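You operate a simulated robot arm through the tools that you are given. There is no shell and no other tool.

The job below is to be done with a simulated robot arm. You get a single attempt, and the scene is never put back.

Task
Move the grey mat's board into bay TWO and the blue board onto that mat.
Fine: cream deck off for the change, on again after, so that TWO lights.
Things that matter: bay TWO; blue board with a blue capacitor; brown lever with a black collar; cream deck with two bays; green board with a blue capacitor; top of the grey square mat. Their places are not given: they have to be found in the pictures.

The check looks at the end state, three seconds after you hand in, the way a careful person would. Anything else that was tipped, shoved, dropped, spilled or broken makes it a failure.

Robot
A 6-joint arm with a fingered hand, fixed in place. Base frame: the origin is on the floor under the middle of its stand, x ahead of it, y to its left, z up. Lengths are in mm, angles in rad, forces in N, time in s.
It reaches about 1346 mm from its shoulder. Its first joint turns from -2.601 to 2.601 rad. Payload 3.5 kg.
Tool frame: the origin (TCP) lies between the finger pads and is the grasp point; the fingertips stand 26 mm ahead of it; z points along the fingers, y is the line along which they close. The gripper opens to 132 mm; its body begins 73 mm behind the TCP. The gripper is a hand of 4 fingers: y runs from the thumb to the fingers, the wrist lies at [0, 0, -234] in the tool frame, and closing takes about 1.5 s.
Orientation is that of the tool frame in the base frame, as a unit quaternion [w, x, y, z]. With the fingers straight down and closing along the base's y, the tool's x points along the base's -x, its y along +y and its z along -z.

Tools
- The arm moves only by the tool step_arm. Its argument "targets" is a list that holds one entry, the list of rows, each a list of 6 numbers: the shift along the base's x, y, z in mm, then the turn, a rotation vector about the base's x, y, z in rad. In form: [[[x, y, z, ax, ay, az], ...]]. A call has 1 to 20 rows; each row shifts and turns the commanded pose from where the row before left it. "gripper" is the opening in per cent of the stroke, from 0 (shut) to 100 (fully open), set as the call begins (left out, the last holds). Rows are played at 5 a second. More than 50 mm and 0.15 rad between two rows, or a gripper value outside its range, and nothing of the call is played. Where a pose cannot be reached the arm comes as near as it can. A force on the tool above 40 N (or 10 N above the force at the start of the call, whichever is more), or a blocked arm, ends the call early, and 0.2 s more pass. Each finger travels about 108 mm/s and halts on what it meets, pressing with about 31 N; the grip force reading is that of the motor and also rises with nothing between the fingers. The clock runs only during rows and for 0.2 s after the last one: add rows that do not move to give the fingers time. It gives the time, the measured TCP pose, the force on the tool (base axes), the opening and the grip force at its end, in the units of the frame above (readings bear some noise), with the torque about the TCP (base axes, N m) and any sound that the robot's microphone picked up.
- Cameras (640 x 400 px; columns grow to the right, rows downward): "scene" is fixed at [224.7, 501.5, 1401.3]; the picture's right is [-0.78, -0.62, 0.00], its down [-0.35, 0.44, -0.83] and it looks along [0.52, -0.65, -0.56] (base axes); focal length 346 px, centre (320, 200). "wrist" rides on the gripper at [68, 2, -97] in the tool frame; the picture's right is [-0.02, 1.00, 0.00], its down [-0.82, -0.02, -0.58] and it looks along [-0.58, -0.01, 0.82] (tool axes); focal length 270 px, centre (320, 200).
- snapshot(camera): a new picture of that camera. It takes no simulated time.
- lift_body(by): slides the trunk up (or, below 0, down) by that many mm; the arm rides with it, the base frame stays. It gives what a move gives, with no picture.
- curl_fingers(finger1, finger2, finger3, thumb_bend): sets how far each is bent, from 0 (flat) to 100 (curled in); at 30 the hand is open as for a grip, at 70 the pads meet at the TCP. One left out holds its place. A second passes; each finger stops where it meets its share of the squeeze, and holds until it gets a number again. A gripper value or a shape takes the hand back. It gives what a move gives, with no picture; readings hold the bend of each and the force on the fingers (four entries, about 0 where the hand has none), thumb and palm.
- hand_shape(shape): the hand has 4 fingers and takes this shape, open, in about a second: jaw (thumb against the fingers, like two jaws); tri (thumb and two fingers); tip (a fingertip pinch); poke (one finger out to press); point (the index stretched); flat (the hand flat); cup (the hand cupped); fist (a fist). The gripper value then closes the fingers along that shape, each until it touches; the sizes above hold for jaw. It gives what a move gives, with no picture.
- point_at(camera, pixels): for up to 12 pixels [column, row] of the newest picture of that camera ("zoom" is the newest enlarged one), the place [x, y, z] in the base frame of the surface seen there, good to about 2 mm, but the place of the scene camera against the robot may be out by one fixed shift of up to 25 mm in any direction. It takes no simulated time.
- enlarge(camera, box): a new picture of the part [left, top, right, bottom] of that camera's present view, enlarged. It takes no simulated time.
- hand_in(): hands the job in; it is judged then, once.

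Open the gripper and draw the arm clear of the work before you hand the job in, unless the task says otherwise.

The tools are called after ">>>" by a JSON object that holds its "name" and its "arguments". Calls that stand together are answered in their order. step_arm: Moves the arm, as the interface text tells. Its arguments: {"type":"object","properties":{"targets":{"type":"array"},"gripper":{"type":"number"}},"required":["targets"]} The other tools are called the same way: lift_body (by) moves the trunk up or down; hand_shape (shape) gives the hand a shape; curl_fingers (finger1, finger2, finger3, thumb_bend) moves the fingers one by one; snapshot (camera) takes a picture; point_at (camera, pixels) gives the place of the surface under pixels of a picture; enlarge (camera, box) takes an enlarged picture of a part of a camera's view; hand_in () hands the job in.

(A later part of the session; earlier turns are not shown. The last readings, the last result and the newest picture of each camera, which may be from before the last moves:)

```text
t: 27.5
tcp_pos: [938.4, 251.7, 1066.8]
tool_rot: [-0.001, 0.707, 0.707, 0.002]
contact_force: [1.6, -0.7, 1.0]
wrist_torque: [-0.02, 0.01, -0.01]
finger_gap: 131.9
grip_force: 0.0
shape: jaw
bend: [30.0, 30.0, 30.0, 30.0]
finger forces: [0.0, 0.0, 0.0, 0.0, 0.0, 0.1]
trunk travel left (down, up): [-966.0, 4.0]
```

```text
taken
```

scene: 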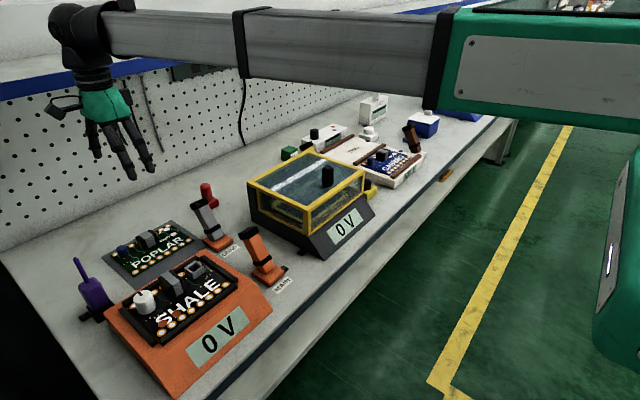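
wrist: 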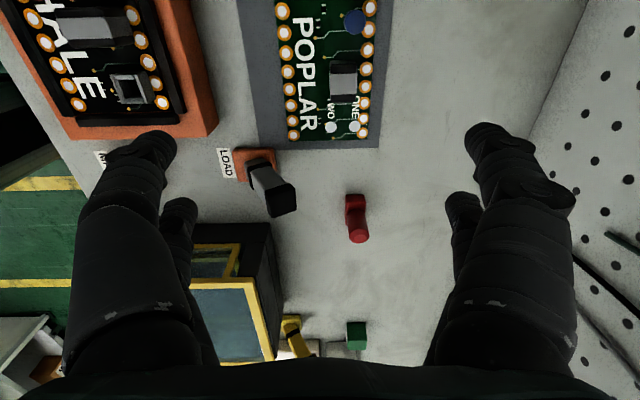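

Over the mat region; POPLAR is at the top of the wrist view with its block near (345,82). I'll enlarge and measure.

>>> {"name": "enlarge", "arguments": {"camera": "wrist", "box": [220, 0, 420, 160]}}

>>> {"name": "point_at", "arguments": {"camera": "wrist", "pixels": [[287, 139], [367, 139], [276, 2], [378, 2], [340, 70], [352, 82], [340, 95], [335, 82], [357, 82], [259, 147], [380, 148], [352, 22]]}}

```text
2.50 times, centred on (320, 80) of wrist
```

zoom: 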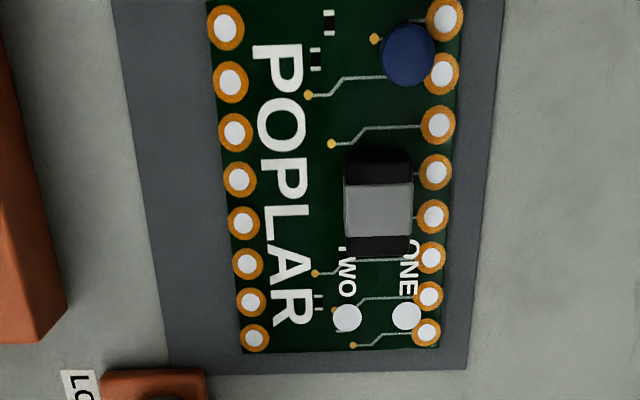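

```text
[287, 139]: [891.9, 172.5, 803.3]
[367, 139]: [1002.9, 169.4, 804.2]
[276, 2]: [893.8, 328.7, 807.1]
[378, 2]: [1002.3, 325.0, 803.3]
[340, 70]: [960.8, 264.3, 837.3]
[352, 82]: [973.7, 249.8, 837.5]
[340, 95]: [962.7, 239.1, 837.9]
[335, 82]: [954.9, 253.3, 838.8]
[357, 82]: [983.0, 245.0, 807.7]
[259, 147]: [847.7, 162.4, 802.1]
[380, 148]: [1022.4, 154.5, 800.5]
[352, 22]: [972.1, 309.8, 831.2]
```

I'll measure pad centres, block edges and mat corners on the zoomed picture to get the board's pose precisely.

>>> {"name": "point_at", "arguments": {"camera": "zoom", "pixels": [[254, 338], [226, 28], [426, 332], [445, 18], [243, 352], [440, 347], [376, 235], [376, 165], [350, 208], [408, 208], [380, 152], [380, 250]]}}

>>> {"name": "point_at", "arguments": {"camera": "zoom", "pixels": [[172, 372], [466, 368], [115, 5], [503, 5], [408, 40], [346, 190], [412, 190], [413, 235], [345, 235], [378, 183], [378, 240], [378, 256]]}}

```text
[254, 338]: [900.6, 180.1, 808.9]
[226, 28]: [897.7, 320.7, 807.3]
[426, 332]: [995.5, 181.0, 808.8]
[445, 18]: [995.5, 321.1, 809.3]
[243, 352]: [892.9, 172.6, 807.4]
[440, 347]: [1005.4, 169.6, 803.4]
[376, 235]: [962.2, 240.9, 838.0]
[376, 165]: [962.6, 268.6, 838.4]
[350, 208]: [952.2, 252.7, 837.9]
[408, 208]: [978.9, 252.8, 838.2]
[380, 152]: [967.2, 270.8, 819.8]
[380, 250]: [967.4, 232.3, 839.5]
```

```text
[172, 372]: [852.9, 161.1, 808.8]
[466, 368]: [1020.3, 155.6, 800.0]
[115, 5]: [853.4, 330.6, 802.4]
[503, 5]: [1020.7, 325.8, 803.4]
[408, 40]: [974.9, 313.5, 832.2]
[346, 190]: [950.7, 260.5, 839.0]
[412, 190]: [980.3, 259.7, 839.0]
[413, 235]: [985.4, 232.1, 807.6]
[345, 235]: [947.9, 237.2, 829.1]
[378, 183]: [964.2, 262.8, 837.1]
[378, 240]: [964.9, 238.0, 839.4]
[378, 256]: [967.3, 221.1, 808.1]
```

Block is about 950–980 in x, 231–271 in y, top z≈838; board top ≈808, centre ≈(947,251). I'll centre the TCP over the block at (965.3,251.0), then lower 150 mm and verify.

>>> {"name": "step_arm", "arguments": {"targets": [[[13.5, -0.4, 0, 0, 0, 0], [13.4, -0.3, 0, 0, 0, 0], [0, 0, 0, 0, 0, 0]]]}}

>>> {"name": "lift_body", "arguments": {"by": -150}}

>>> {"name": "snapshot", "arguments": {"camera": "wrist"}}

>>> {"name": "snapshot", "arguments": {"camera": "scene"}}

```text
t: 28.3
tcp_pos: [968.1, 249.6, 1066.5]
tool_rot: [-0.002, 0.707, 0.708, 0.001]
contact_force: [0.7, 0.4, -0.4]
wrist_torque: [0.02, 0.02, -0.02]
finger_gap: 131.9
grip_force: 0.1
shape: jaw
bend: [30.0, 30.0, 30.0, 30.0]
finger forces: [0.0, 0.1, 0.0, 0.0, 0.0, 0.0]
trunk travel left (down, up): [-966.0, 4.0]
```

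```text
t: 30.1
tcp_pos: [965.9, 249.4, 916.8]
tool_rot: [-0.001, 0.708, 0.707, 0.002]
contact_force: [0.9, -0.4, 0.7]
wrist_torque: [0.02, -0.02, -0.01]
finger_gap: 131.9
grip_force: 0.0
shape: jaw
bend: [30.0, 30.0, 30.0, 30.0]
finger forces: [0.0, 0.0, 0.0, 0.0, 0.0, 0.1]
trunk travel left (down, up): [-816.0, 154.0]
```

```text
taken
```

wrist: 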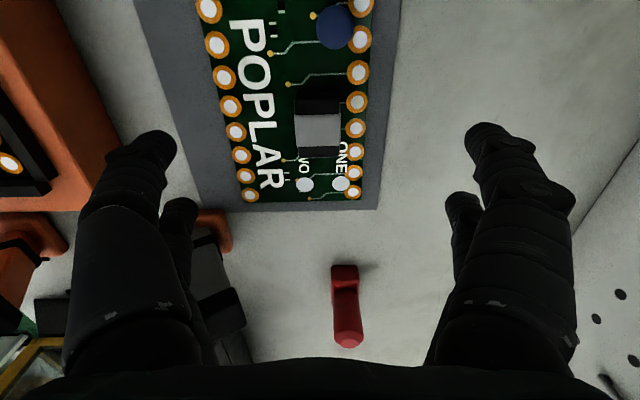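

```text
taken
```

scene: 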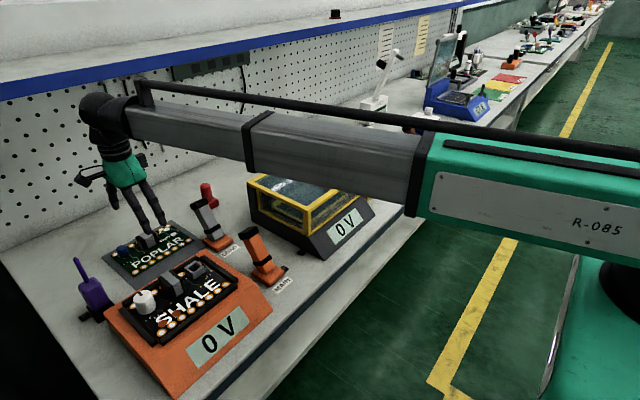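

Block is visible centred near (317,125). Before descending further, I'll check the forearm beam's height relative to MAIN lever and boxes, and re-measure the block edges.

>>> {"name": "point_at", "arguments": {"camera": "scene", "pixels": [[150, 135], [240, 155], [250, 160], [330, 180], [400, 200], [330, 150], [430, 210], [200, 125], [500, 225], [100, 130]]}}

>>> {"name": "point_at", "arguments": {"camera": "wrist", "pixels": [[297, 130], [339, 130], [318, 115], [318, 143], [318, 102], [318, 155], [296, 142], [341, 142], [250, 196], [353, 193], [209, 10], [360, 10]]}}

```text
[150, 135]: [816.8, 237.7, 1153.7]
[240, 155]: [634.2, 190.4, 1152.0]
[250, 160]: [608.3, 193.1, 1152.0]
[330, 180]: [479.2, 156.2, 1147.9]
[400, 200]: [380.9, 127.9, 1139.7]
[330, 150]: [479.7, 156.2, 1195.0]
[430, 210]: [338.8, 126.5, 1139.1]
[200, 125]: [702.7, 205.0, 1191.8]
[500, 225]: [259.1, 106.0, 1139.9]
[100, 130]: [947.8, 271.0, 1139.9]
```

```text
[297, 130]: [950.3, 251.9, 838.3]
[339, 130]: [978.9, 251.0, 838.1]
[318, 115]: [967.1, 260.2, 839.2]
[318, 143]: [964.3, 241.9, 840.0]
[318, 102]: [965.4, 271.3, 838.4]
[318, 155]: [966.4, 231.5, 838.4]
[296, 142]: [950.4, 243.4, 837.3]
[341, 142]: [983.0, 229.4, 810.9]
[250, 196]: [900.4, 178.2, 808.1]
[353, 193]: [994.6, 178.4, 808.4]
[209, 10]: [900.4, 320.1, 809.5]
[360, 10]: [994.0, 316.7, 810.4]
```

Everything is clear (beam bottom ≈1130). Block is centred at (965,251), top 838.5. I'll nudge y +1.5 and lower 62 mm, then verify.

>>> {"name": "step_arm", "arguments": {"targets": [[[0, 1.5, 0, 0, 0, 0], [0, 0, 0, 0, 0, 0]]]}}

>>> {"name": "lift_body", "arguments": {"by": -62}}

>>> {"name": "snapshot", "arguments": {"camera": "wrist"}}

```text
t: 30.7
tcp_pos: [966.3, 250.9, 916.3]
tool_rot: [-0.002, 0.707, 0.707, 0.0]
contact_force: [0.4, -0.8, -0.1]
wrist_torque: [-0.03, -0.01, 0.06]
finger_gap: 131.8
grip_force: 0.1
shape: jaw
bend: [30.0, 30.0, 30.0, 30.0]
finger forces: [0.0, 0.1, 0.0, 0.1, 0.1, 0.0]
trunk travel left (down, up): [-816.0, 154.0]
```

```text
t: 31.7
tcp_pos: [967.3, 251.5, 854.7]
tool_rot: [-0.002, 0.708, 0.707, 0.001]
contact_force: [-0.8, -0.1, 0.0]
wrist_torque: [0.01, 0.0, 0.01]
finger_gap: 131.8
grip_force: 0.2
shape: jaw
bend: [30.0, 30.0, 30.0, 30.0]
finger forces: [0.0, 0.0, 0.1, 0.0, 0.1, 0.0]
trunk travel left (down, up): [-754.0, 216.0]
```

```text
taken
```

wrist: 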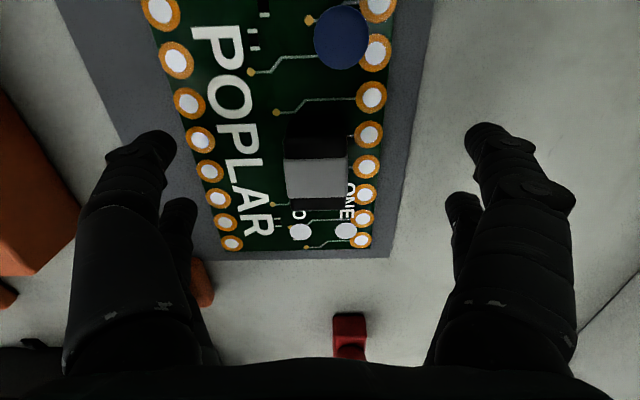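

Positions look right. Lower 11 mm more (TCP≈844, tips ≈818, 10 mm above board) and close on the block.

>>> {"name": "lift_body", "arguments": {"by": -11}}

>>> {"name": "step_arm", "arguments": {"targets": [[[0, 0, 0, 0, 0, 0], [0, 0, 0, 0, 0, 0], [0, 0, 0, 0, 0, 0], [0, 0, 0, 0, 0, 0], [0, 0, 0, 0, 0, 0], [0, 0, 0, 0, 0, 0], [0, 0, 0, 0, 0, 0], [0, 0, 0, 0, 0, 0], [0, 0, 0, 0, 0, 0], [0, 0, 0, 0, 0, 0]]], "gripper": 0}}

>>> {"name": "snapshot", "arguments": {"camera": "wrist"}}

```text
t: 32.3
tcp_pos: [966.0, 250.1, 843.5]
tool_rot: [-0.002, 0.707, 0.707, 0.002]
contact_force: [-0.5, 0.1, 0.5]
wrist_torque: [0.03, 0.0, 0.01]
finger_gap: 131.8
grip_force: 0.0
shape: jaw
bend: [30.0, 30.0, 30.0, 30.0]
finger forces: [0.0, 0.0, 0.1, 0.0, 0.0, 0.1]
trunk travel left (down, up): [-743.0, 227.0]
```

```text
t: 34.5
tcp_pos: [966.2, 250.3, 843.9]
tool_rot: [-0.001, 0.707, 0.707, 0.001]
contact_force: [-0.1, -0.2, 0.4]
wrist_torque: [-0.03, 0.01, -0.03]
finger_gap: 23.6
grip_force: 30.9
shape: jaw
bend: [73.0, 73.0, 73.0, 70.0]
finger forces: [28.1, 28.0, 27.6, 0.0, 28.4, 0.0]
trunk travel left (down, up): [-743.0, 227.0]
```

```text
taken
```

wrist: 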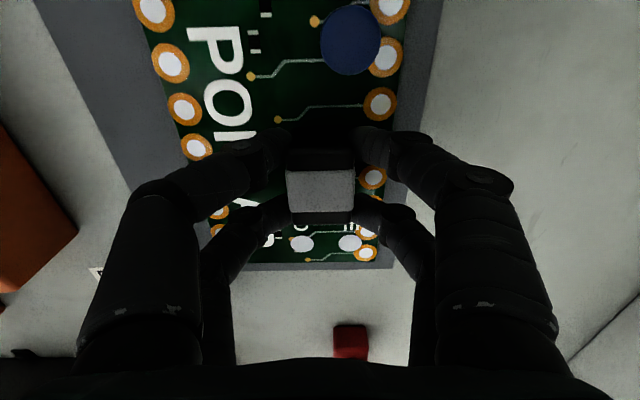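

All four digits press ~28 N on the block (gap 23.6 mm). Lift 15 mm and check the board comes along level.

>>> {"name": "lift_body", "arguments": {"by": 15}}

>>> {"name": "snapshot", "arguments": {"camera": "wrist"}}

>>> {"name": "enlarge", "arguments": {"camera": "scene", "box": [70, 180, 230, 300]}}

```text
t: 35.1
tcp_pos: [967.4, 250.5, 858.9]
tool_rot: [-0.001, 0.707, 0.707, 0.001]
contact_force: [-0.5, -1.1, -1.6]
wrist_torque: [-0.02, 0.0, 0.0]
finger_gap: 23.4
grip_force: 31.1
shape: jaw
bend: [73.0, 73.0, 73.0, 70.0]
finger forces: [28.0, 27.9, 27.6, 0.0, 28.3, 0.0]
trunk travel left (down, up): [-758.0, 212.0]
```

```text
taken
```

wrist: 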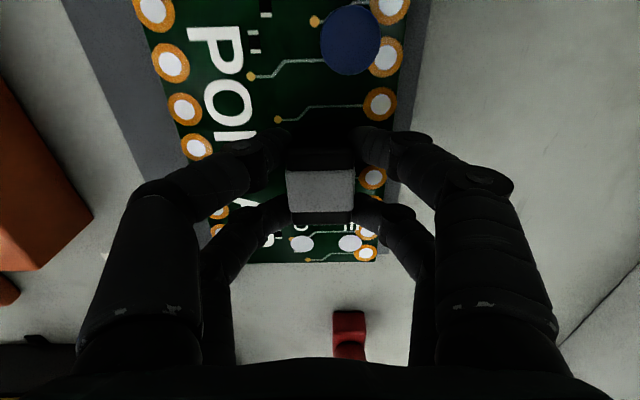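

```text
3.33 times, centred on (150, 240) of scene
```

zoom: 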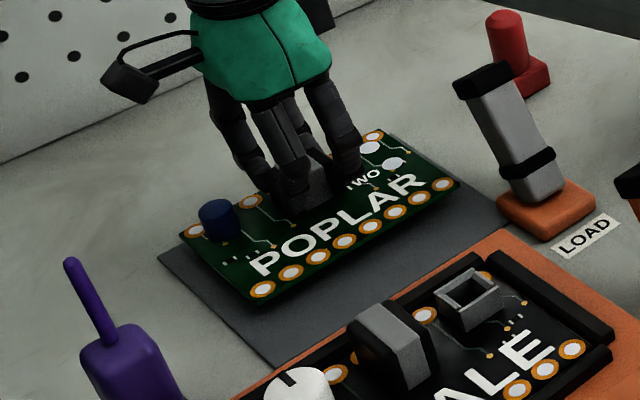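

The board hangs level. I'll measure the board's in-hand pose via its pads now for accurate placement.

>>> {"name": "point_at", "arguments": {"camera": "wrist", "pixels": [[153, 12], [171, 63], [185, 108], [197, 147], [391, 5], [386, 57], [379, 104], [373, 178], [366, 253], [300, 262], [376, 262], [320, 190]]}}

```text
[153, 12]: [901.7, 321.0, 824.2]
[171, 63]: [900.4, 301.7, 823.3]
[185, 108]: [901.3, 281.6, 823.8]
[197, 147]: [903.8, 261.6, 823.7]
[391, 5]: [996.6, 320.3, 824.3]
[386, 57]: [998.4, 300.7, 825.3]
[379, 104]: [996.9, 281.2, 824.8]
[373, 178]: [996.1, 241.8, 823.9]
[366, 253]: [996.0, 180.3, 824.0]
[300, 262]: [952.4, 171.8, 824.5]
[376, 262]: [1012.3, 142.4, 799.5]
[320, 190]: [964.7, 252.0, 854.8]
```

In-hand: board centre is (−17.5, +0.2) from the TCP and board top is 34.7 mm below the TCP, level. Lift up 205 mm.

>>> {"name": "lift_body", "arguments": {"by": 205}}

>>> {"name": "step_arm", "arguments": {"targets": [[[-4, -39, 0, 0, 0, 0], [-4, -39, 0, 0, 0, 0], [-4, -39, 0, 0, 0, 0], [-4, -39, 0, 0, 0, 0], [-4, -39, 0, 0, 0, 0], [-4, -39, 0, 0, 0, 0], [-4, -39, 0, 0, 0, 0], [-4, -39, 0, 0, 0, 0], [-4, -39, 0, 0, 0, 0], [0, 0, 0, 0, 0, 0]]]}}

>>> {"name": "snapshot", "arguments": {"camera": "wrist"}}

>>> {"name": "snapshot", "arguments": {"camera": "scene"}}

```text
t: 37.3
tcp_pos: [967.0, 249.5, 1064.0]
tool_rot: [-0.002, 0.707, 0.707, 0.001]
contact_force: [-0.6, -0.5, -1.0]
wrist_torque: [0.02, 0.0, 0.02]
finger_gap: 23.5
grip_force: 31.0
shape: jaw
bend: [73.0, 73.0, 73.0, 70.0]
finger forces: [28.1, 27.9, 27.6, 0.1, 28.4, 0.0]
trunk travel left (down, up): [-963.0, 7.0]
```

```text
t: 39.5
tcp_pos: [928.4, -99.8, 1063.4]
tool_rot: [-0.002, 0.707, 0.707, 0.001]
contact_force: [0.3, 0.4, -0.9]
wrist_torque: [0.02, -0.01, 0.0]
finger_gap: 23.5
grip_force: 31.4
shape: jaw
bend: [73.0, 73.0, 73.0, 70.0]
finger forces: [28.0, 27.8, 27.5, 0.1, 28.3, 0.0]
out of reach, approached as far as the arm can: row 9
trunk travel left (down, up): [-963.0, 7.0]
```

```text
taken
```

wrist: 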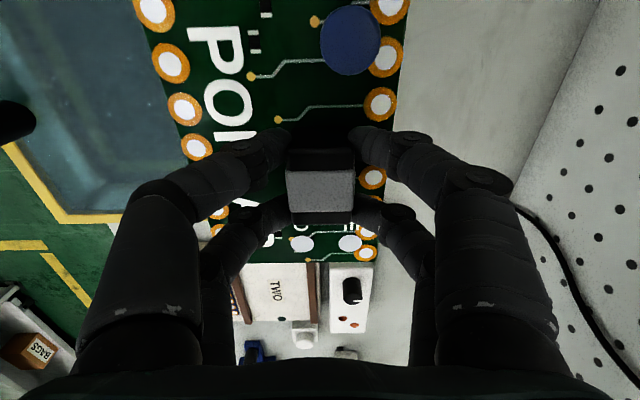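

```text
taken
```

scene: 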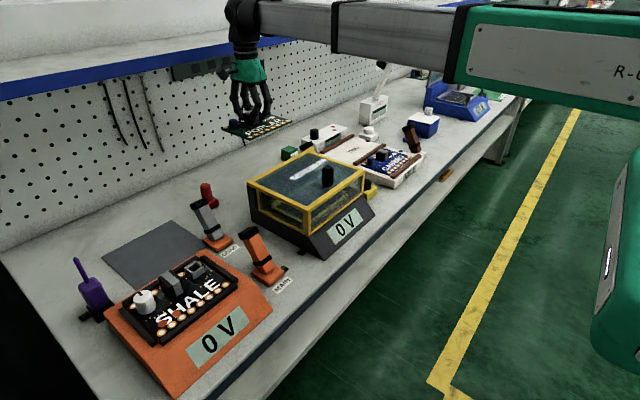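

The deck's bay TWO is visible beneath (label at (278,290)) with rails at cols ~238 and ~312. I'll enlarge and measure rails there.

>>> {"name": "enlarge", "arguments": {"camera": "wrist", "box": [225, 255, 395, 365]}}

```text
3.64 times, centred on (310, 310) of wrist
```

zoom: 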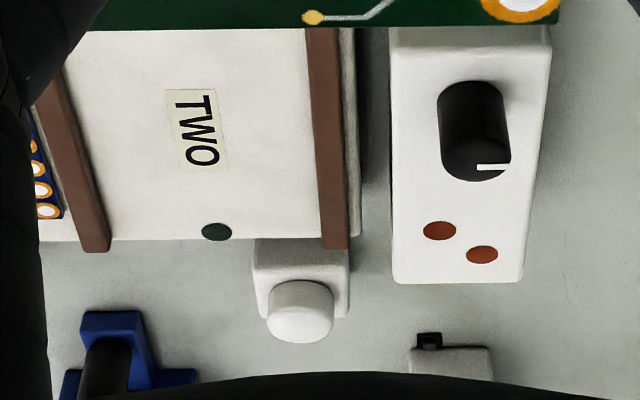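

Querying rail edges and deck edges in the zoom.

>>> {"name": "point_at", "arguments": {"camera": "zoom", "pixels": [[100, 180], [92, 180], [80, 180], [66, 180], [313, 180], [321, 180], [335, 180], [346, 180], [200, 236], [217, 231], [358, 200], [195, 130]]}}

>>> {"name": "point_at", "arguments": {"camera": "zoom", "pixels": [[90, 100], [72, 100], [306, 100], [314, 100], [470, 90], [475, 160], [400, 100], [400, 200], [540, 100], [110, 235], [322, 240], [440, 232]]}}

```text
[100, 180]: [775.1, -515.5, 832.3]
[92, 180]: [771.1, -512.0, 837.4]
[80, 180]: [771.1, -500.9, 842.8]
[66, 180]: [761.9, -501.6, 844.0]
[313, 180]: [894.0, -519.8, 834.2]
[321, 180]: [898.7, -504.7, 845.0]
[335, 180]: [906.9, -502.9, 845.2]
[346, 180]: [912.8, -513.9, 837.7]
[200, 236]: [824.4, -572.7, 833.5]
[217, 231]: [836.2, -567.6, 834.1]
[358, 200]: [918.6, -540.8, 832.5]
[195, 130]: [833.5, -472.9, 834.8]
```

```text
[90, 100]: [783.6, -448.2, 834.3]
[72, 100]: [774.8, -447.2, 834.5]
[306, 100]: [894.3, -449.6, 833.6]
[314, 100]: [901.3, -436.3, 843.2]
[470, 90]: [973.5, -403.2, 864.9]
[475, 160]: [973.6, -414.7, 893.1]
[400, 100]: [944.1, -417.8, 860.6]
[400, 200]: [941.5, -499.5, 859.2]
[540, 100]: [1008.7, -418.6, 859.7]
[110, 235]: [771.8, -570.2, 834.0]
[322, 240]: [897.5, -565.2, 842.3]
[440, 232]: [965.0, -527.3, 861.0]
```

Bay TWO's inner width is x 772–896 (centre 834), deck y from −573 to −377. Target board centre (834,−470) → TCP (851.5,−470). Moving there at height.

>>> {"name": "step_arm", "arguments": {"targets": [[[-7.7, -37, 0, 0, 0, 0], [-7.7, -37, 0, 0, 0, 0], [-7.7, -37, 0, 0, 0, 0], [-7.7, -37, 0, 0, 0, 0], [-7.7, -37, 0, 0, 0, 0], [-7.7, -37, 0, 0, 0, 0], [-7.7, -37, 0, 0, 0, 0], [-7.7, -37, 0, 0, 0, 0], [-7.7, -37, 0, 0, 0, 0], [-7.7, -37, 0, 0, 0, 0], [0, 0, 0, 0, 0, 0]]]}}

>>> {"name": "snapshot", "arguments": {"camera": "wrist"}}

>>> {"name": "snapshot", "arguments": {"camera": "scene"}}

```text
t: 41.9
tcp_pos: [853.8, -470.6, 1062.9]
tool_rot: [-0.002, 0.707, 0.707, 0.001]
contact_force: [-1.3, -0.1, -1.5]
wrist_torque: [0.01, -0.02, -0.03]
finger_gap: 23.4
grip_force: 31.0
shape: jaw
bend: [73.0, 73.0, 73.0, 70.0]
finger forces: [27.9, 27.7, 27.5, 0.0, 28.2, 0.0]
out of reach, approached as far as the arm can: row 7
trunk travel left (down, up): [-963.0, 7.0]
```

```text
taken
```

wrist: 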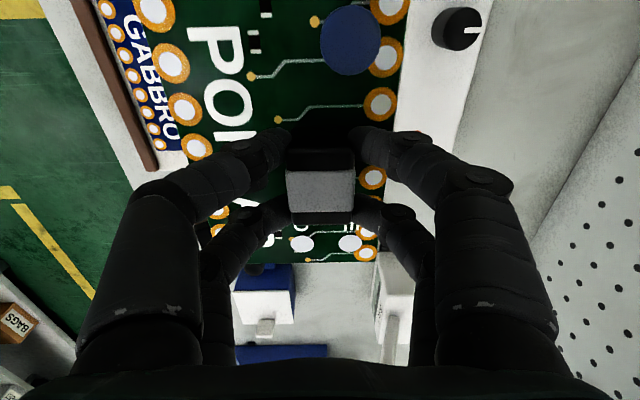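

```text
taken
```

scene: 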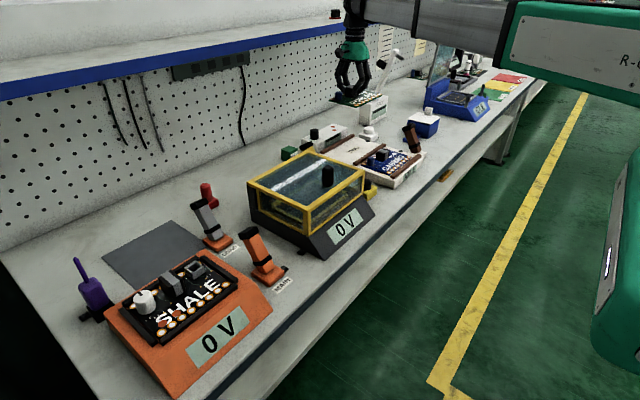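

TCP ≈(853,−470.5). Lower 150 mm, then verify alignment of the board against the rails.

>>> {"name": "lift_body", "arguments": {"by": -150}}

>>> {"name": "snapshot", "arguments": {"camera": "wrist"}}

>>> {"name": "enlarge", "arguments": {"camera": "scene", "box": [280, 90, 480, 215]}}

```text
t: 43.7
tcp_pos: [853.3, -470.0, 913.8]
tool_rot: [0.0, 0.707, 0.707, 0.001]
contact_force: [-0.4, -0.5, -1.4]
wrist_torque: [0.0, -0.03, 0.0]
finger_gap: 23.5
grip_force: 30.7
shape: jaw
bend: [73.0, 73.0, 73.0, 70.0]
finger forces: [28.0, 27.8, 27.6, 0.0, 28.2, 0.0]
trunk travel left (down, up): [-813.0, 157.0]
```

```text
taken
```

wrist: 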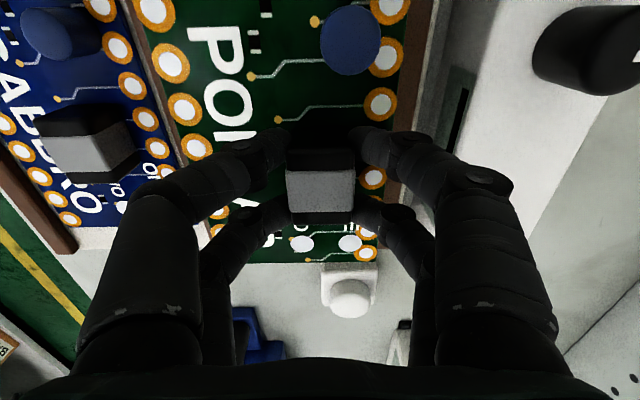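

```text
3.20 times, centred on (380, 152) of scene
```

zoom: 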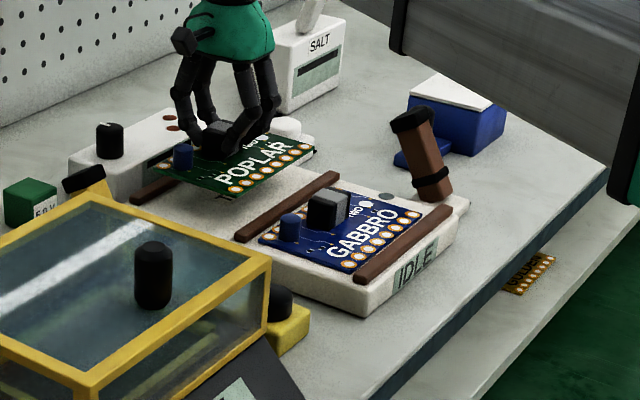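

Measuring the held board's pads, the rails next to it, and GABBRO features.

>>> {"name": "point_at", "arguments": {"camera": "wrist", "pixels": [[153, 12], [185, 108], [391, 5], [379, 104], [366, 253], [128, 10], [142, 50], [170, 115], [408, 100], [425, 60], [433, 30], [441, 60]]}}

>>> {"name": "point_at", "arguments": {"camera": "wrist", "pixels": [[85, 145], [50, 150], [125, 140], [85, 120], [85, 170], [101, 8], [117, 47], [131, 84], [145, 119], [157, 149], [69, 218], [60, 35]]}}

```text
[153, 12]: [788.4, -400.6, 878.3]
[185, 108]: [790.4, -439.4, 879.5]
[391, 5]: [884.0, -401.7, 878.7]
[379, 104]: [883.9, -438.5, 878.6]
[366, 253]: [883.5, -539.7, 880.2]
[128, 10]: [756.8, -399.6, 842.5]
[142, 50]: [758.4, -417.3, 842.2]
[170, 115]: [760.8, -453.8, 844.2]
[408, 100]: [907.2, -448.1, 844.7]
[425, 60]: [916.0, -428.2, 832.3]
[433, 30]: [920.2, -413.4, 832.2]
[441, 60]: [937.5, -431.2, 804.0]
```

```text
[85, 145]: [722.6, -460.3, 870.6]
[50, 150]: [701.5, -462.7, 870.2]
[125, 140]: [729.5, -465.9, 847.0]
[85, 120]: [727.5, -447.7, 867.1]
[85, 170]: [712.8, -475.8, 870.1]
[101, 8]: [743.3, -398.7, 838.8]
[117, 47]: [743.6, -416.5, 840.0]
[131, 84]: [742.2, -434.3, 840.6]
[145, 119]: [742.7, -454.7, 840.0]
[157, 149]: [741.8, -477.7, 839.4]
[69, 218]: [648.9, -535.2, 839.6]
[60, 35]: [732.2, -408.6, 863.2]
```

Held board centre is (836.5,−470.3); GABBRO in bay ONE is centred (696,−468), so the bay TWO target is (834,−468). I'll shift (−2.5,+2) then lower 33 mm.

>>> {"name": "step_arm", "arguments": {"targets": [[[-2.5, 2, 0, 0, 0, 0], [0, 0, 0, 0, 0, 0]]]}}

>>> {"name": "lift_body", "arguments": {"by": -33}}

>>> {"name": "snapshot", "arguments": {"camera": "wrist"}}

>>> {"name": "point_at", "arguments": {"camera": "wrist", "pixels": [[153, 12], [185, 108], [391, 5], [379, 104], [366, 253], [128, 10], [142, 50], [405, 100], [412, 60]]}}

```text
t: 44.3
tcp_pos: [850.6, -470.5, 914.1]
tool_rot: [-0.002, 0.707, 0.707, 0.001]
contact_force: [-1.5, 0.3, -0.8]
wrist_torque: [-0.03, -0.02, 0.01]
finger_gap: 23.3
grip_force: 31.1
shape: jaw
bend: [73.0, 73.0, 73.0, 70.0]
finger forces: [28.0, 27.8, 27.6, 0.0, 28.3, 0.0]
trunk travel left (down, up): [-813.0, 157.0]
```

```text
t: 45.1
tcp_pos: [851.1, -469.1, 880.9]
tool_rot: [-0.001, 0.707, 0.708, 0.001]
contact_force: [-0.3, -0.4, -0.3]
wrist_torque: [-0.01, -0.03, -0.03]
finger_gap: 23.7
grip_force: 30.7
shape: jaw
bend: [73.0, 73.0, 73.0, 70.0]
finger forces: [27.9, 27.8, 27.6, 0.1, 28.4, 0.1]
trunk travel left (down, up): [-780.0, 190.0]
```

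```text
taken
```

wrist: 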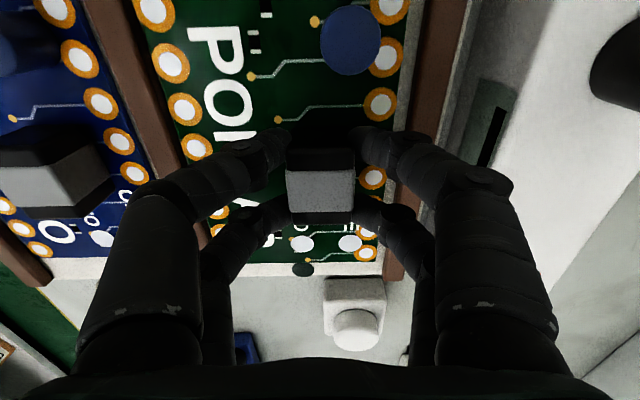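

```text
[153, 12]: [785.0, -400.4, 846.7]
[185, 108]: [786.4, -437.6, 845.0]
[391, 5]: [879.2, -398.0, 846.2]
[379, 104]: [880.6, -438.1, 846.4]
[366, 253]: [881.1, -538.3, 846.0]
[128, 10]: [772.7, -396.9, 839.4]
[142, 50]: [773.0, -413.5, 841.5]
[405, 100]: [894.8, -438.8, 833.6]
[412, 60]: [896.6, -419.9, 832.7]
```

Board centre x≈833 inside 772.7–896, about 6 mm above the deck. Lower 5 mm, then fine.

>>> {"name": "lift_body", "arguments": {"by": -5}}

>>> {"name": "lift_body", "arguments": {"by": -1.5}}

```text
t: 45.6
tcp_pos: [851.5, -470.0, 875.7]
tool_rot: [-0.001, 0.708, 0.707, 0.001]
contact_force: [0.4, 0.1, -1.1]
wrist_torque: [0.04, -0.01, 0.01]
finger_gap: 23.4
grip_force: 30.6
shape: jaw
bend: [73.0, 73.0, 73.0, 70.0]
finger forces: [28.0, 27.8, 27.6, 0.0, 28.2, 0.0]
trunk travel left (down, up): [-775.0, 195.0]
```

```text
t: 46.1
tcp_pos: [850.1, -468.7, 873.6]
tool_rot: [-0.001, 0.706, 0.708, 0.002]
contact_force: [0.5, 0.8, 0.1]
wrist_torque: [0.04, 0.01, -0.02]
finger_gap: 23.3
grip_force: 31.2
shape: jaw
bend: [73.0, 73.0, 73.0, 70.0]
finger forces: [28.2, 27.9, 27.6, 0.0, 28.5, 0.1]
trunk travel left (down, up): [-773.0, 197.0]
```

Force z moved from −1 to ~0: near contact. Lower another 1 mm.

>>> {"name": "lift_body", "arguments": {"by": -1}}

>>> {"name": "snapshot", "arguments": {"camera": "wrist"}}

>>> {"name": "point_at", "arguments": {"camera": "wrist", "pixels": [[153, 12], [185, 108], [391, 5], [379, 104], [366, 253], [60, 10]]}}

```text
t: 46.6
tcp_pos: [851.4, -469.5, 874.8]
tool_rot: [-0.001, 0.707, 0.707, 0.002]
contact_force: [0.5, 0.1, 5.0]
wrist_torque: [0.06, 0.04, 0.0]
finger_gap: 23.6
grip_force: 31.1
shape: jaw
bend: [73.0, 73.0, 73.0, 70.0]
finger forces: [29.1, 28.7, 27.8, 0.0, 29.1, 0.0]
trunk travel left (down, up): [-772.0, 198.0]
```

```text
taken
```

wrist: 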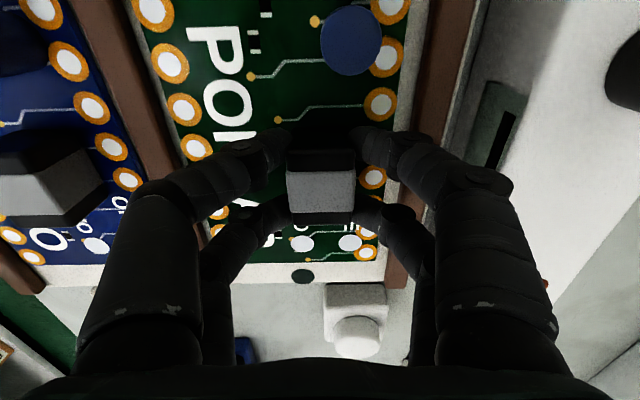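

```text
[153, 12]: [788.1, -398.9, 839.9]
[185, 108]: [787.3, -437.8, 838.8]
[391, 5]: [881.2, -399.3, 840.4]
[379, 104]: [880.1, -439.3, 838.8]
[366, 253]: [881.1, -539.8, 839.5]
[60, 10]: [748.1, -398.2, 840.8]
```

Board is resting at deck level (top 839.5, +5 N). Open partially to ~45% to stay clear of the white knob box.

>>> {"name": "step_arm", "arguments": {"targets": [[[0, 0, 0, 0, 0, 0], [0, 0, 0, 0, 0, 0], [0, 0, 0, 0, 0, 0], [0, 0, 0, 0, 0, 0], [0, 0, 0, 0, 0, 0], [0, 0, 0, 0, 0, 0]]], "gripper": 45}}

>>> {"name": "snapshot", "arguments": {"camera": "wrist"}}

```text
t: 48.0
tcp_pos: [850.8, -469.1, 873.4]
tool_rot: [-0.001, 0.707, 0.707, 0.001]
contact_force: [0.3, -0.4, 0.1]
wrist_torque: [-0.02, 0.0, 0.01]
finger_gap: 58.8
grip_force: 0.0
shape: jaw
bend: [73.0, 73.0, 73.0, 70.0]
finger forces: [0.1, 0.1, 0.1, 0.0, 0.1, 0.0]
trunk travel left (down, up): [-772.0, 198.0]
```

```text
taken
```

wrist: 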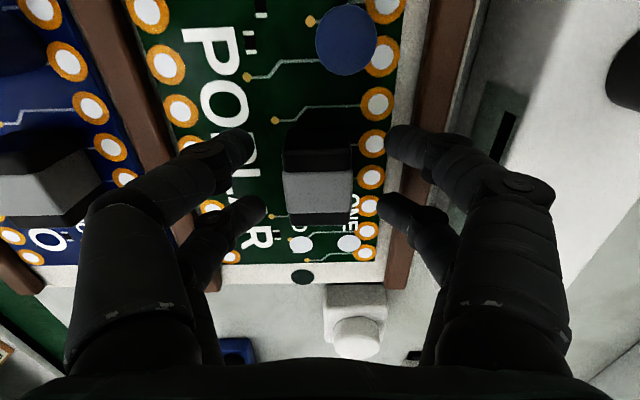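

Released cleanly; the board lies between the rails. Lift 90 mm straight up.

>>> {"name": "lift_body", "arguments": {"by": 90}}

>>> {"name": "snapshot", "arguments": {"camera": "wrist"}}

>>> {"name": "enlarge", "arguments": {"camera": "scene", "box": [280, 90, 480, 215]}}

```text
t: 49.3
tcp_pos: [850.9, -469.1, 964.4]
tool_rot: [-0.001, 0.707, 0.707, 0.001]
contact_force: [-0.5, -0.3, -0.3]
wrist_torque: [0.01, -0.01, -0.01]
finger_gap: 58.9
grip_force: 0.0
shape: jaw
bend: [73.0, 73.0, 73.0, 70.0]
finger forces: [0.0, 0.1, 0.0, 0.0, 0.0, 0.0]
trunk travel left (down, up): [-862.0, 108.0]
```

```text
taken
```

wrist: 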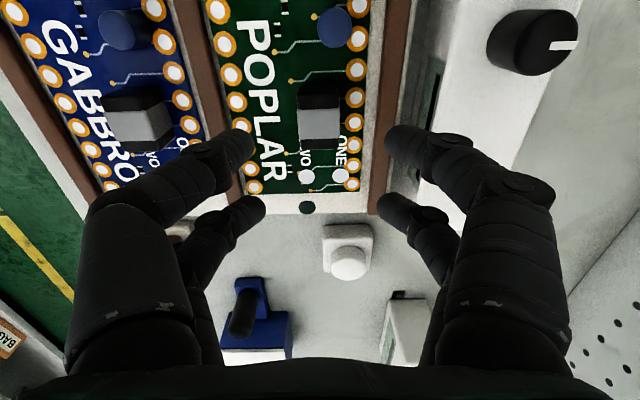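

```text
3.20 times, centred on (380, 152) of scene
```

zoom: 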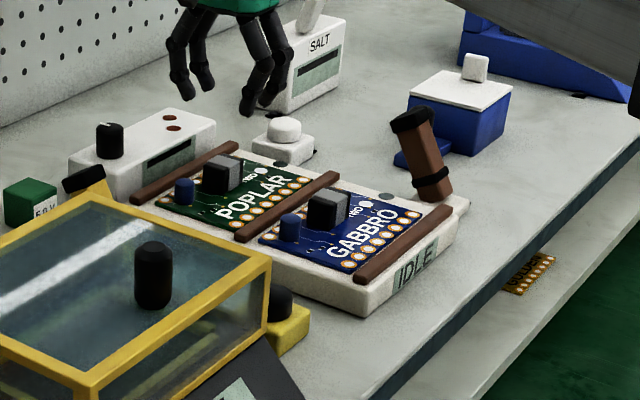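

POPLAR sits flat in bay TWO. Now move −137 mm in x to above GABBRO's block at about (713.5,−467.5), with 60% opening.

>>> {"name": "step_arm", "arguments": {"targets": [[[-34.4, 0.4, 0, 0, 0, 0], [-34.4, 0.4, 0, 0, 0, 0], [-34.4, 0.4, 0, 0, 0, 0], [-34.4, 0.4, 0, 0, 0, 0], [0, 0, 0, 0, 0, 0]]], "gripper": 62}}

>>> {"name": "snapshot", "arguments": {"camera": "wrist"}}

```text
t: 50.5
tcp_pos: [712.2, -467.3, 963.9]
tool_rot: [-0.001, 0.707, 0.707, 0.001]
contact_force: [-0.4, 0.5, -0.1]
wrist_torque: [0.02, -0.03, -0.01]
finger_gap: 81.5
grip_force: 0.1
shape: jaw
bend: [71.0, 71.0, 71.0, 71.0]
finger forces: [0.0, 0.0, 0.1, 0.0, 0.0, 0.0]
trunk travel left (down, up): [-862.0, 108.0]
```

```text
taken
```

wrist: 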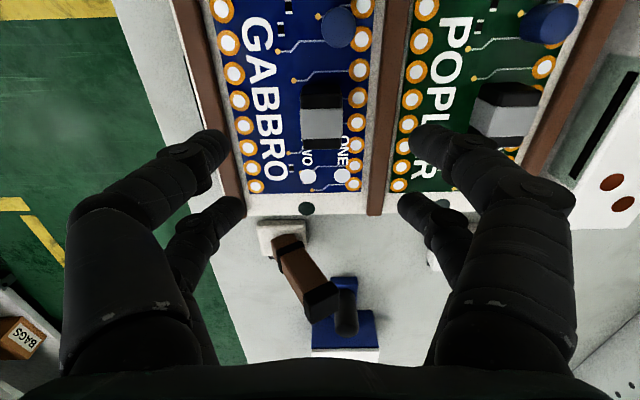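

Measuring GABBRO's block and pads from here (block around (322,115)).

>>> {"name": "point_at", "arguments": {"camera": "wrist", "pixels": [[303, 120], [340, 120], [322, 106], [322, 145], [322, 86], [322, 149], [222, 10], [364, 7], [256, 186], [355, 185], [385, 100], [207, 100]]}}

>>> {"name": "enlarge", "arguments": {"camera": "wrist", "box": [190, 0, 400, 200]}}

```text
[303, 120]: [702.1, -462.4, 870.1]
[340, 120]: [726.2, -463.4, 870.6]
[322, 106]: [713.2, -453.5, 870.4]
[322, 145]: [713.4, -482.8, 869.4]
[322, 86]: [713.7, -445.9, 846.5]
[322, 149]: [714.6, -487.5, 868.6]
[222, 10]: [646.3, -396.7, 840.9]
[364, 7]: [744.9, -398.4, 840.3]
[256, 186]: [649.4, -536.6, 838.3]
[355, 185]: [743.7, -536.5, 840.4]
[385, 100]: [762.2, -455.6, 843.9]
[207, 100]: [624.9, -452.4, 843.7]
```

```text
2.00 times, centred on (295, 100) of wrist
```

zoom: 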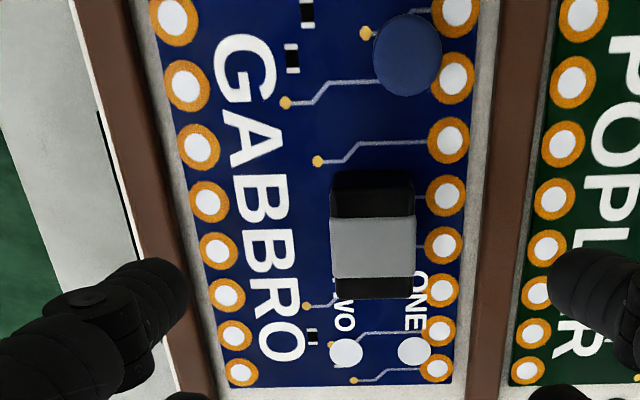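

GABBRO's block is centred at (714,−467), top 870, board top ≈839.5. Shift +1.8 mm x and lower 70 mm.

>>> {"name": "step_arm", "arguments": {"targets": [[[1.8, 0.2, 0, 0, 0, 0], [0, 0, 0, 0, 0, 0]]]}}

>>> {"name": "lift_body", "arguments": {"by": -70}}

>>> {"name": "snapshot", "arguments": {"camera": "wrist"}}

>>> {"name": "enlarge", "arguments": {"camera": "scene", "box": [280, 90, 480, 215]}}

```text
t: 51.1
tcp_pos: [714.5, -467.0, 964.8]
tool_rot: [-0.001, 0.707, 0.707, 0.0]
contact_force: [-0.1, -0.9, -0.5]
wrist_torque: [-0.01, 0.01, 0.01]
finger_gap: 81.5
grip_force: 0.0
shape: jaw
bend: [71.0, 71.0, 71.0, 71.0]
finger forces: [0.0, 0.0, 0.1, 0.0, 0.0, 0.1]
trunk travel left (down, up): [-862.0, 108.0]
```

```text
t: 52.1
tcp_pos: [714.3, -467.1, 894.3]
tool_rot: [-0.002, 0.707, 0.707, 0.001]
contact_force: [0.2, -0.1, 0.0]
wrist_torque: [0.02, 0.01, 0.0]
finger_gap: 81.8
grip_force: 0.0
shape: jaw
bend: [71.0, 71.0, 71.0, 71.0]
finger forces: [0.0, 0.0, 0.0, 0.1, 0.0, 0.0]
trunk travel left (down, up): [-792.0, 178.0]
```

```text
taken
```

wrist: 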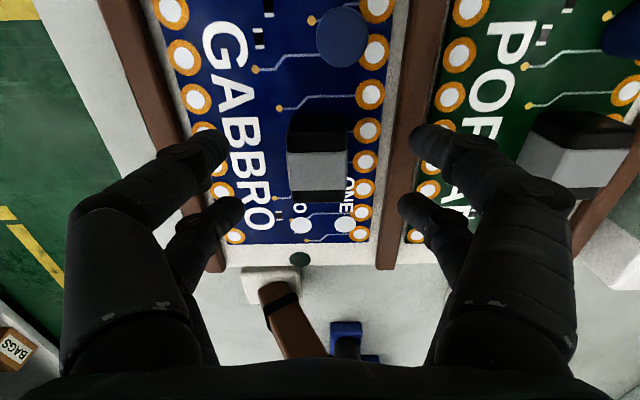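

```text
3.20 times, centred on (380, 152) of scene
```

zoom: 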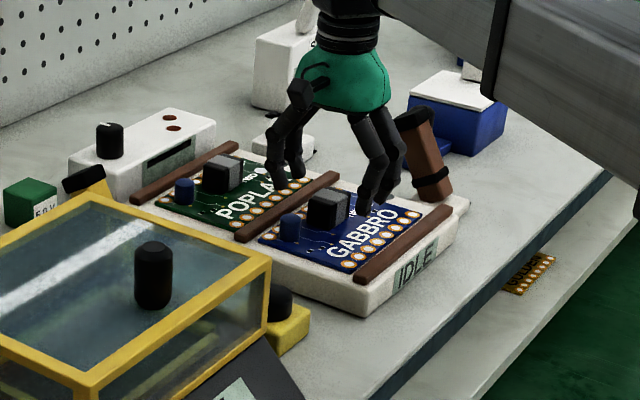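

Digits straddle the block with clearance above the rails. Lower 17.5 mm to TCP≈877 and close.

>>> {"name": "lift_body", "arguments": {"by": -17.5}}

>>> {"name": "step_arm", "arguments": {"targets": [[[0, 0, 0, 0, 0, 0], [0, 0, 0, 0, 0, 0], [0, 0, 0, 0, 0, 0], [0, 0, 0, 0, 0, 0], [0, 0, 0, 0, 0, 0], [0, 0, 0, 0, 0, 0], [0, 0, 0, 0, 0, 0], [0, 0, 0, 0, 0, 0]]], "gripper": 0}}

>>> {"name": "snapshot", "arguments": {"camera": "wrist"}}

```text
t: 52.8
tcp_pos: [714.4, -465.7, 876.6]
tool_rot: [-0.001, 0.707, 0.707, 0.001]
contact_force: [-0.1, -0.6, 0.1]
wrist_torque: [0.02, 0.03, -0.01]
finger_gap: 81.4
grip_force: 0.0
shape: jaw
bend: [71.0, 71.0, 71.0, 71.0]
finger forces: [0.0, 0.1, 0.0, 0.1, 0.0, 0.1]
trunk travel left (down, up): [-775.0, 195.0]
```

```text
t: 54.6
tcp_pos: [714.0, -467.1, 876.1]
tool_rot: [-0.001, 0.707, 0.707, 0.001]
contact_force: [-0.9, 0.4, 0.0]
wrist_torque: [0.03, -0.01, 0.01]
finger_gap: 23.9
grip_force: 31.1
shape: jaw
bend: [73.0, 73.0, 73.0, 70.0]
finger forces: [27.9, 28.0, 27.7, 0.1, 28.3, 0.1]
trunk travel left (down, up): [-775.0, 195.0]
```

```text
taken
```

wrist: 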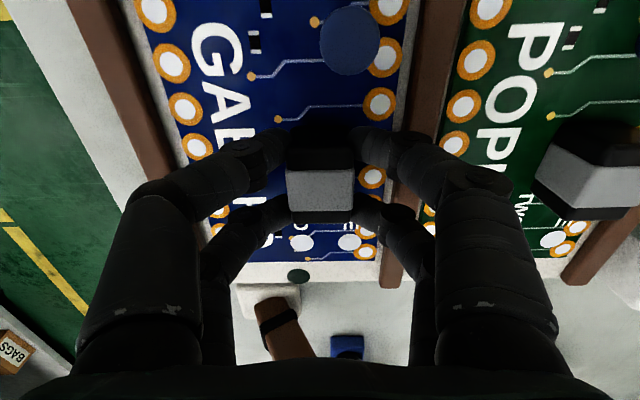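

GABBRO's block is gripped (gap 23.9 mm, ~28 N each). Lift 20 mm and check it's free and level.

>>> {"name": "lift_body", "arguments": {"by": 20}}

>>> {"name": "snapshot", "arguments": {"camera": "wrist"}}

>>> {"name": "point_at", "arguments": {"camera": "wrist", "pixels": [[155, 12], [185, 108], [390, 5], [379, 104], [365, 253], [171, 62], [385, 57]]}}

>>> {"name": "enlarge", "arguments": {"camera": "scene", "box": [280, 90, 480, 215]}}

```text
t: 55.3
tcp_pos: [714.6, -467.8, 895.6]
tool_rot: [-0.001, 0.707, 0.707, 0.001]
contact_force: [-0.6, -0.1, -0.3]
wrist_torque: [-0.04, 0.0, -0.03]
finger_gap: 23.6
grip_force: 31.5
shape: jaw
bend: [73.0, 73.0, 73.0, 70.0]
finger forces: [27.9, 28.1, 27.8, 0.1, 28.1, 0.0]
trunk travel left (down, up): [-795.0, 175.0]
```

```text
taken
```

wrist: 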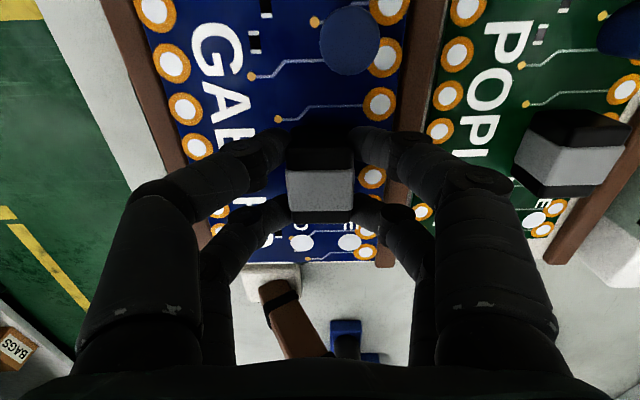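

```text
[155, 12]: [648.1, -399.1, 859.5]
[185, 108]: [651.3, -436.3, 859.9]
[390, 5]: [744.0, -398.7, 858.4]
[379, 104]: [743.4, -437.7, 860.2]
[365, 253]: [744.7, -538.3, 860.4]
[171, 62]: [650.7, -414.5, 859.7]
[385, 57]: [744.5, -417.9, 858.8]
```

```text
3.20 times, centred on (380, 152) of scene
```

zoom: 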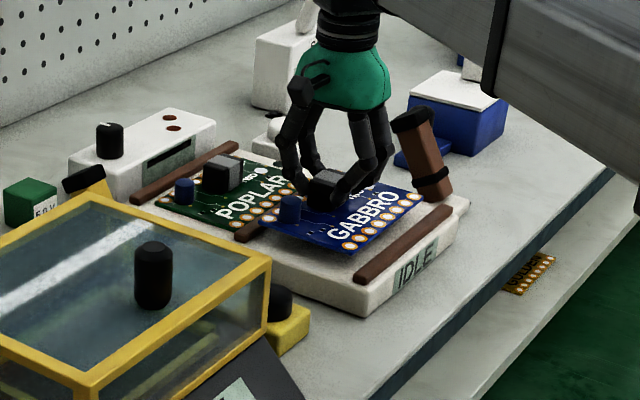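

GABBRO is level; its centre is (−17.3,−1) from TCP. I'll lift up to travel height and meanwhile measure the bare mat corners in the scene picture.

>>> {"name": "lift_body", "arguments": {"by": 170}}

>>> {"name": "enlarge", "arguments": {"camera": "scene", "box": [70, 190, 250, 310]}}

```text
t: 57.2
tcp_pos: [714.1, -467.2, 1066.3]
tool_rot: [-0.001, 0.707, 0.707, 0.002]
contact_force: [0.2, 0.2, -0.2]
wrist_torque: [0.01, -0.02, 0.01]
finger_gap: 23.6
grip_force: 31.2
shape: jaw
bend: [73.0, 73.0, 73.0, 70.0]
finger forces: [27.8, 28.0, 27.8, 0.0, 28.1, 0.0]
trunk travel left (down, up): [-965.0, 5.0]
```

```text
3.33 times, centred on (160, 250) of scene
```

zoom: 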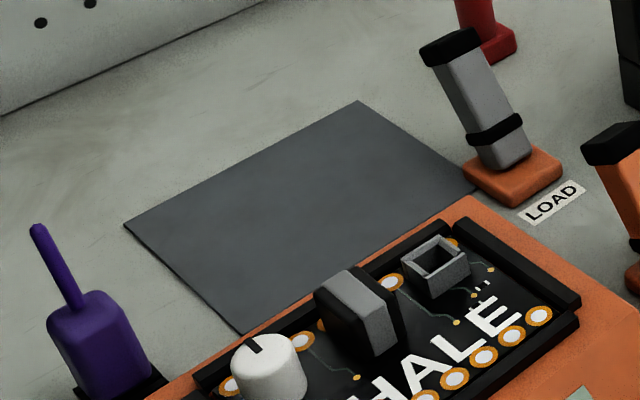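

>>> {"name": "point_at", "arguments": {"camera": "zoom", "pixels": [[128, 226], [358, 104], [474, 188], [241, 330], [300, 215], [240, 165], [415, 145], [185, 280], [330, 290], [460, 200], [420, 50], [500, 165]]}}

```text
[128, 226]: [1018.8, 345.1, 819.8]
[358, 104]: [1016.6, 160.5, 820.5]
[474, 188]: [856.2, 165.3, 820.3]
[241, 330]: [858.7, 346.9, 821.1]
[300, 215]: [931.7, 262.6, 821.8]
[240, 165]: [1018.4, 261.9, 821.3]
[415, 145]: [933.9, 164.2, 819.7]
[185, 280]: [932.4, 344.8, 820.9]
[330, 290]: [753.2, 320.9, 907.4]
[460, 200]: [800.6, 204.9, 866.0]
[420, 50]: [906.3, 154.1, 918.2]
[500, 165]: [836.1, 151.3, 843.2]
```

The mat spans about x 853–1020, y 156–341 (after correcting for the scene shift). Target board centre (944,252) → TCP (961.3,253). Travel segment one.

>>> {"name": "step_arm", "arguments": {"targets": [[[25, 29.7, 0, 0, 0, 0], [25, 29.7, 0, 0, 0, 0], [25, 29.7, 0, 0, 0, 0], [25, 29.7, 0, 0, 0, 0], [25, 29.7, 0, 0, 0, 0], [25, 29.7, 0, 0, 0, 0], [25, 29.7, 0, 0, 0, 0], [25, 29.7, 0, 0, 0, 0], [25, 29.7, 0, 0, 0, 0], [0, 0, 0, 0, 0, 0]]]}}

>>> {"name": "step_arm", "arguments": {"targets": [[[1.85, 37.7, 0, 0, 0, 0], [1.85, 37.7, 0, 0, 0, 0], [1.85, 37.7, 0, 0, 0, 0], [1.85, 37.7, 0, 0, 0, 0], [1.85, 37.7, 0, 0, 0, 0], [1.85, 37.7, 0, 0, 0, 0], [1.85, 37.7, 0, 0, 0, 0], [1.85, 37.7, 0, 0, 0, 0], [1.85, 37.7, 0, 0, 0, 0], [1.85, 37.7, 0, 0, 0, 0], [1.85, 37.7, 0, 0, 0, 0], [1.85, 37.7, 0, 0, 0, 0], [0, 0, 0, 0, 0, 0]]]}}

>>> {"name": "snapshot", "arguments": {"camera": "wrist"}}

>>> {"name": "snapshot", "arguments": {"camera": "scene"}}

```text
t: 59.4
tcp_pos: [939.4, -201.6, 1065.5]
tool_rot: [-0.002, 0.707, 0.707, 0.001]
contact_force: [-0.1, -1.0, -0.9]
wrist_torque: [-0.01, -0.01, 0.0]
finger_gap: 23.5
grip_force: 31.0
shape: jaw
bend: [73.0, 73.0, 73.0, 70.0]
finger forces: [28.0, 28.1, 27.9, 0.0, 28.1, 0.0]
trunk travel left (down, up): [-965.0, 5.0]
```

```text
t: 62.2
tcp_pos: [961.8, 252.6, 1066.0]
tool_rot: [-0.001, 0.706, 0.708, 0.001]
contact_force: [-0.5, 0.4, -0.9]
wrist_torque: [-0.01, -0.01, 0.0]
finger_gap: 23.8
grip_force: 31.0
shape: jaw
bend: [73.0, 73.0, 73.0, 70.0]
finger forces: [27.9, 28.0, 27.8, 0.0, 28.1, 0.0]
trunk travel left (down, up): [-965.0, 5.0]
```

```text
taken
```

wrist: 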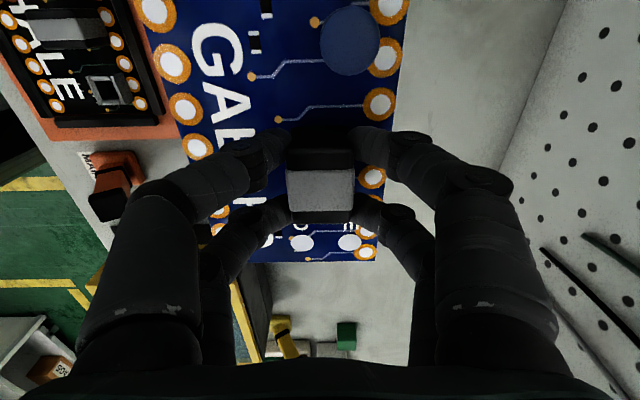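

```text
taken
```

scene: 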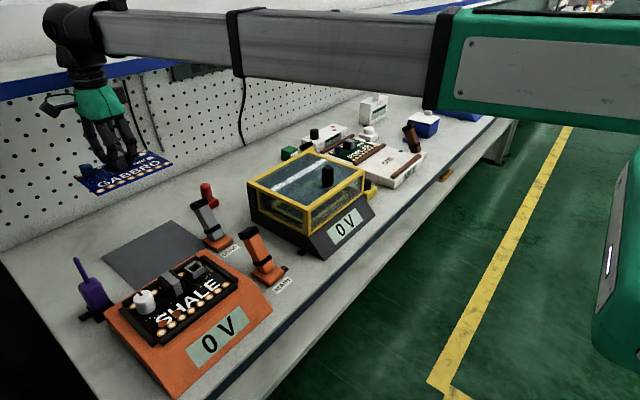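

At (961.8,252.6). Lower 150 mm and check versus the mat edges.

>>> {"name": "lift_body", "arguments": {"by": -150}}

>>> {"name": "snapshot", "arguments": {"camera": "wrist"}}

>>> {"name": "enlarge", "arguments": {"camera": "scene", "box": [70, 170, 250, 310]}}

```text
t: 63.9
tcp_pos: [962.3, 251.3, 915.5]
tool_rot: [-0.002, 0.707, 0.707, 0.001]
contact_force: [0.3, -0.2, 0.2]
wrist_torque: [-0.03, -0.03, -0.01]
finger_gap: 23.3
grip_force: 30.8
shape: jaw
bend: [73.0, 73.0, 73.0, 70.0]
finger forces: [27.9, 28.1, 27.8, 0.1, 28.1, 0.0]
trunk travel left (down, up): [-815.0, 155.0]
```

```text
taken
```

wrist: 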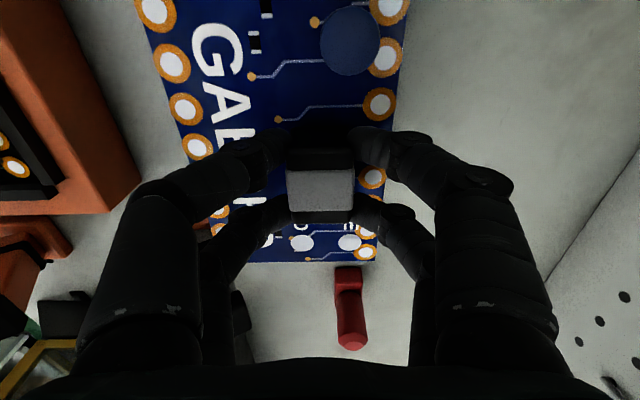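

```text
2.86 times, centred on (160, 240) of scene
```

zoom: 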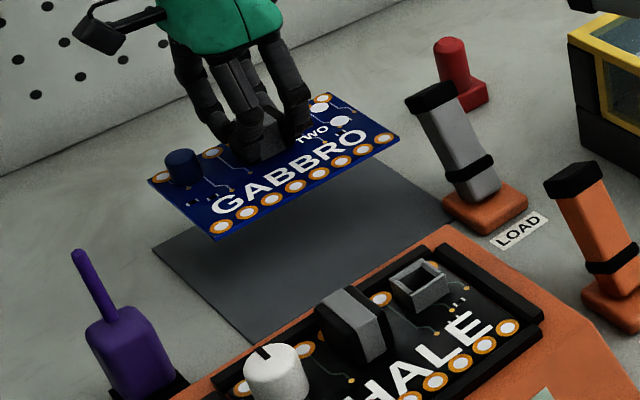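

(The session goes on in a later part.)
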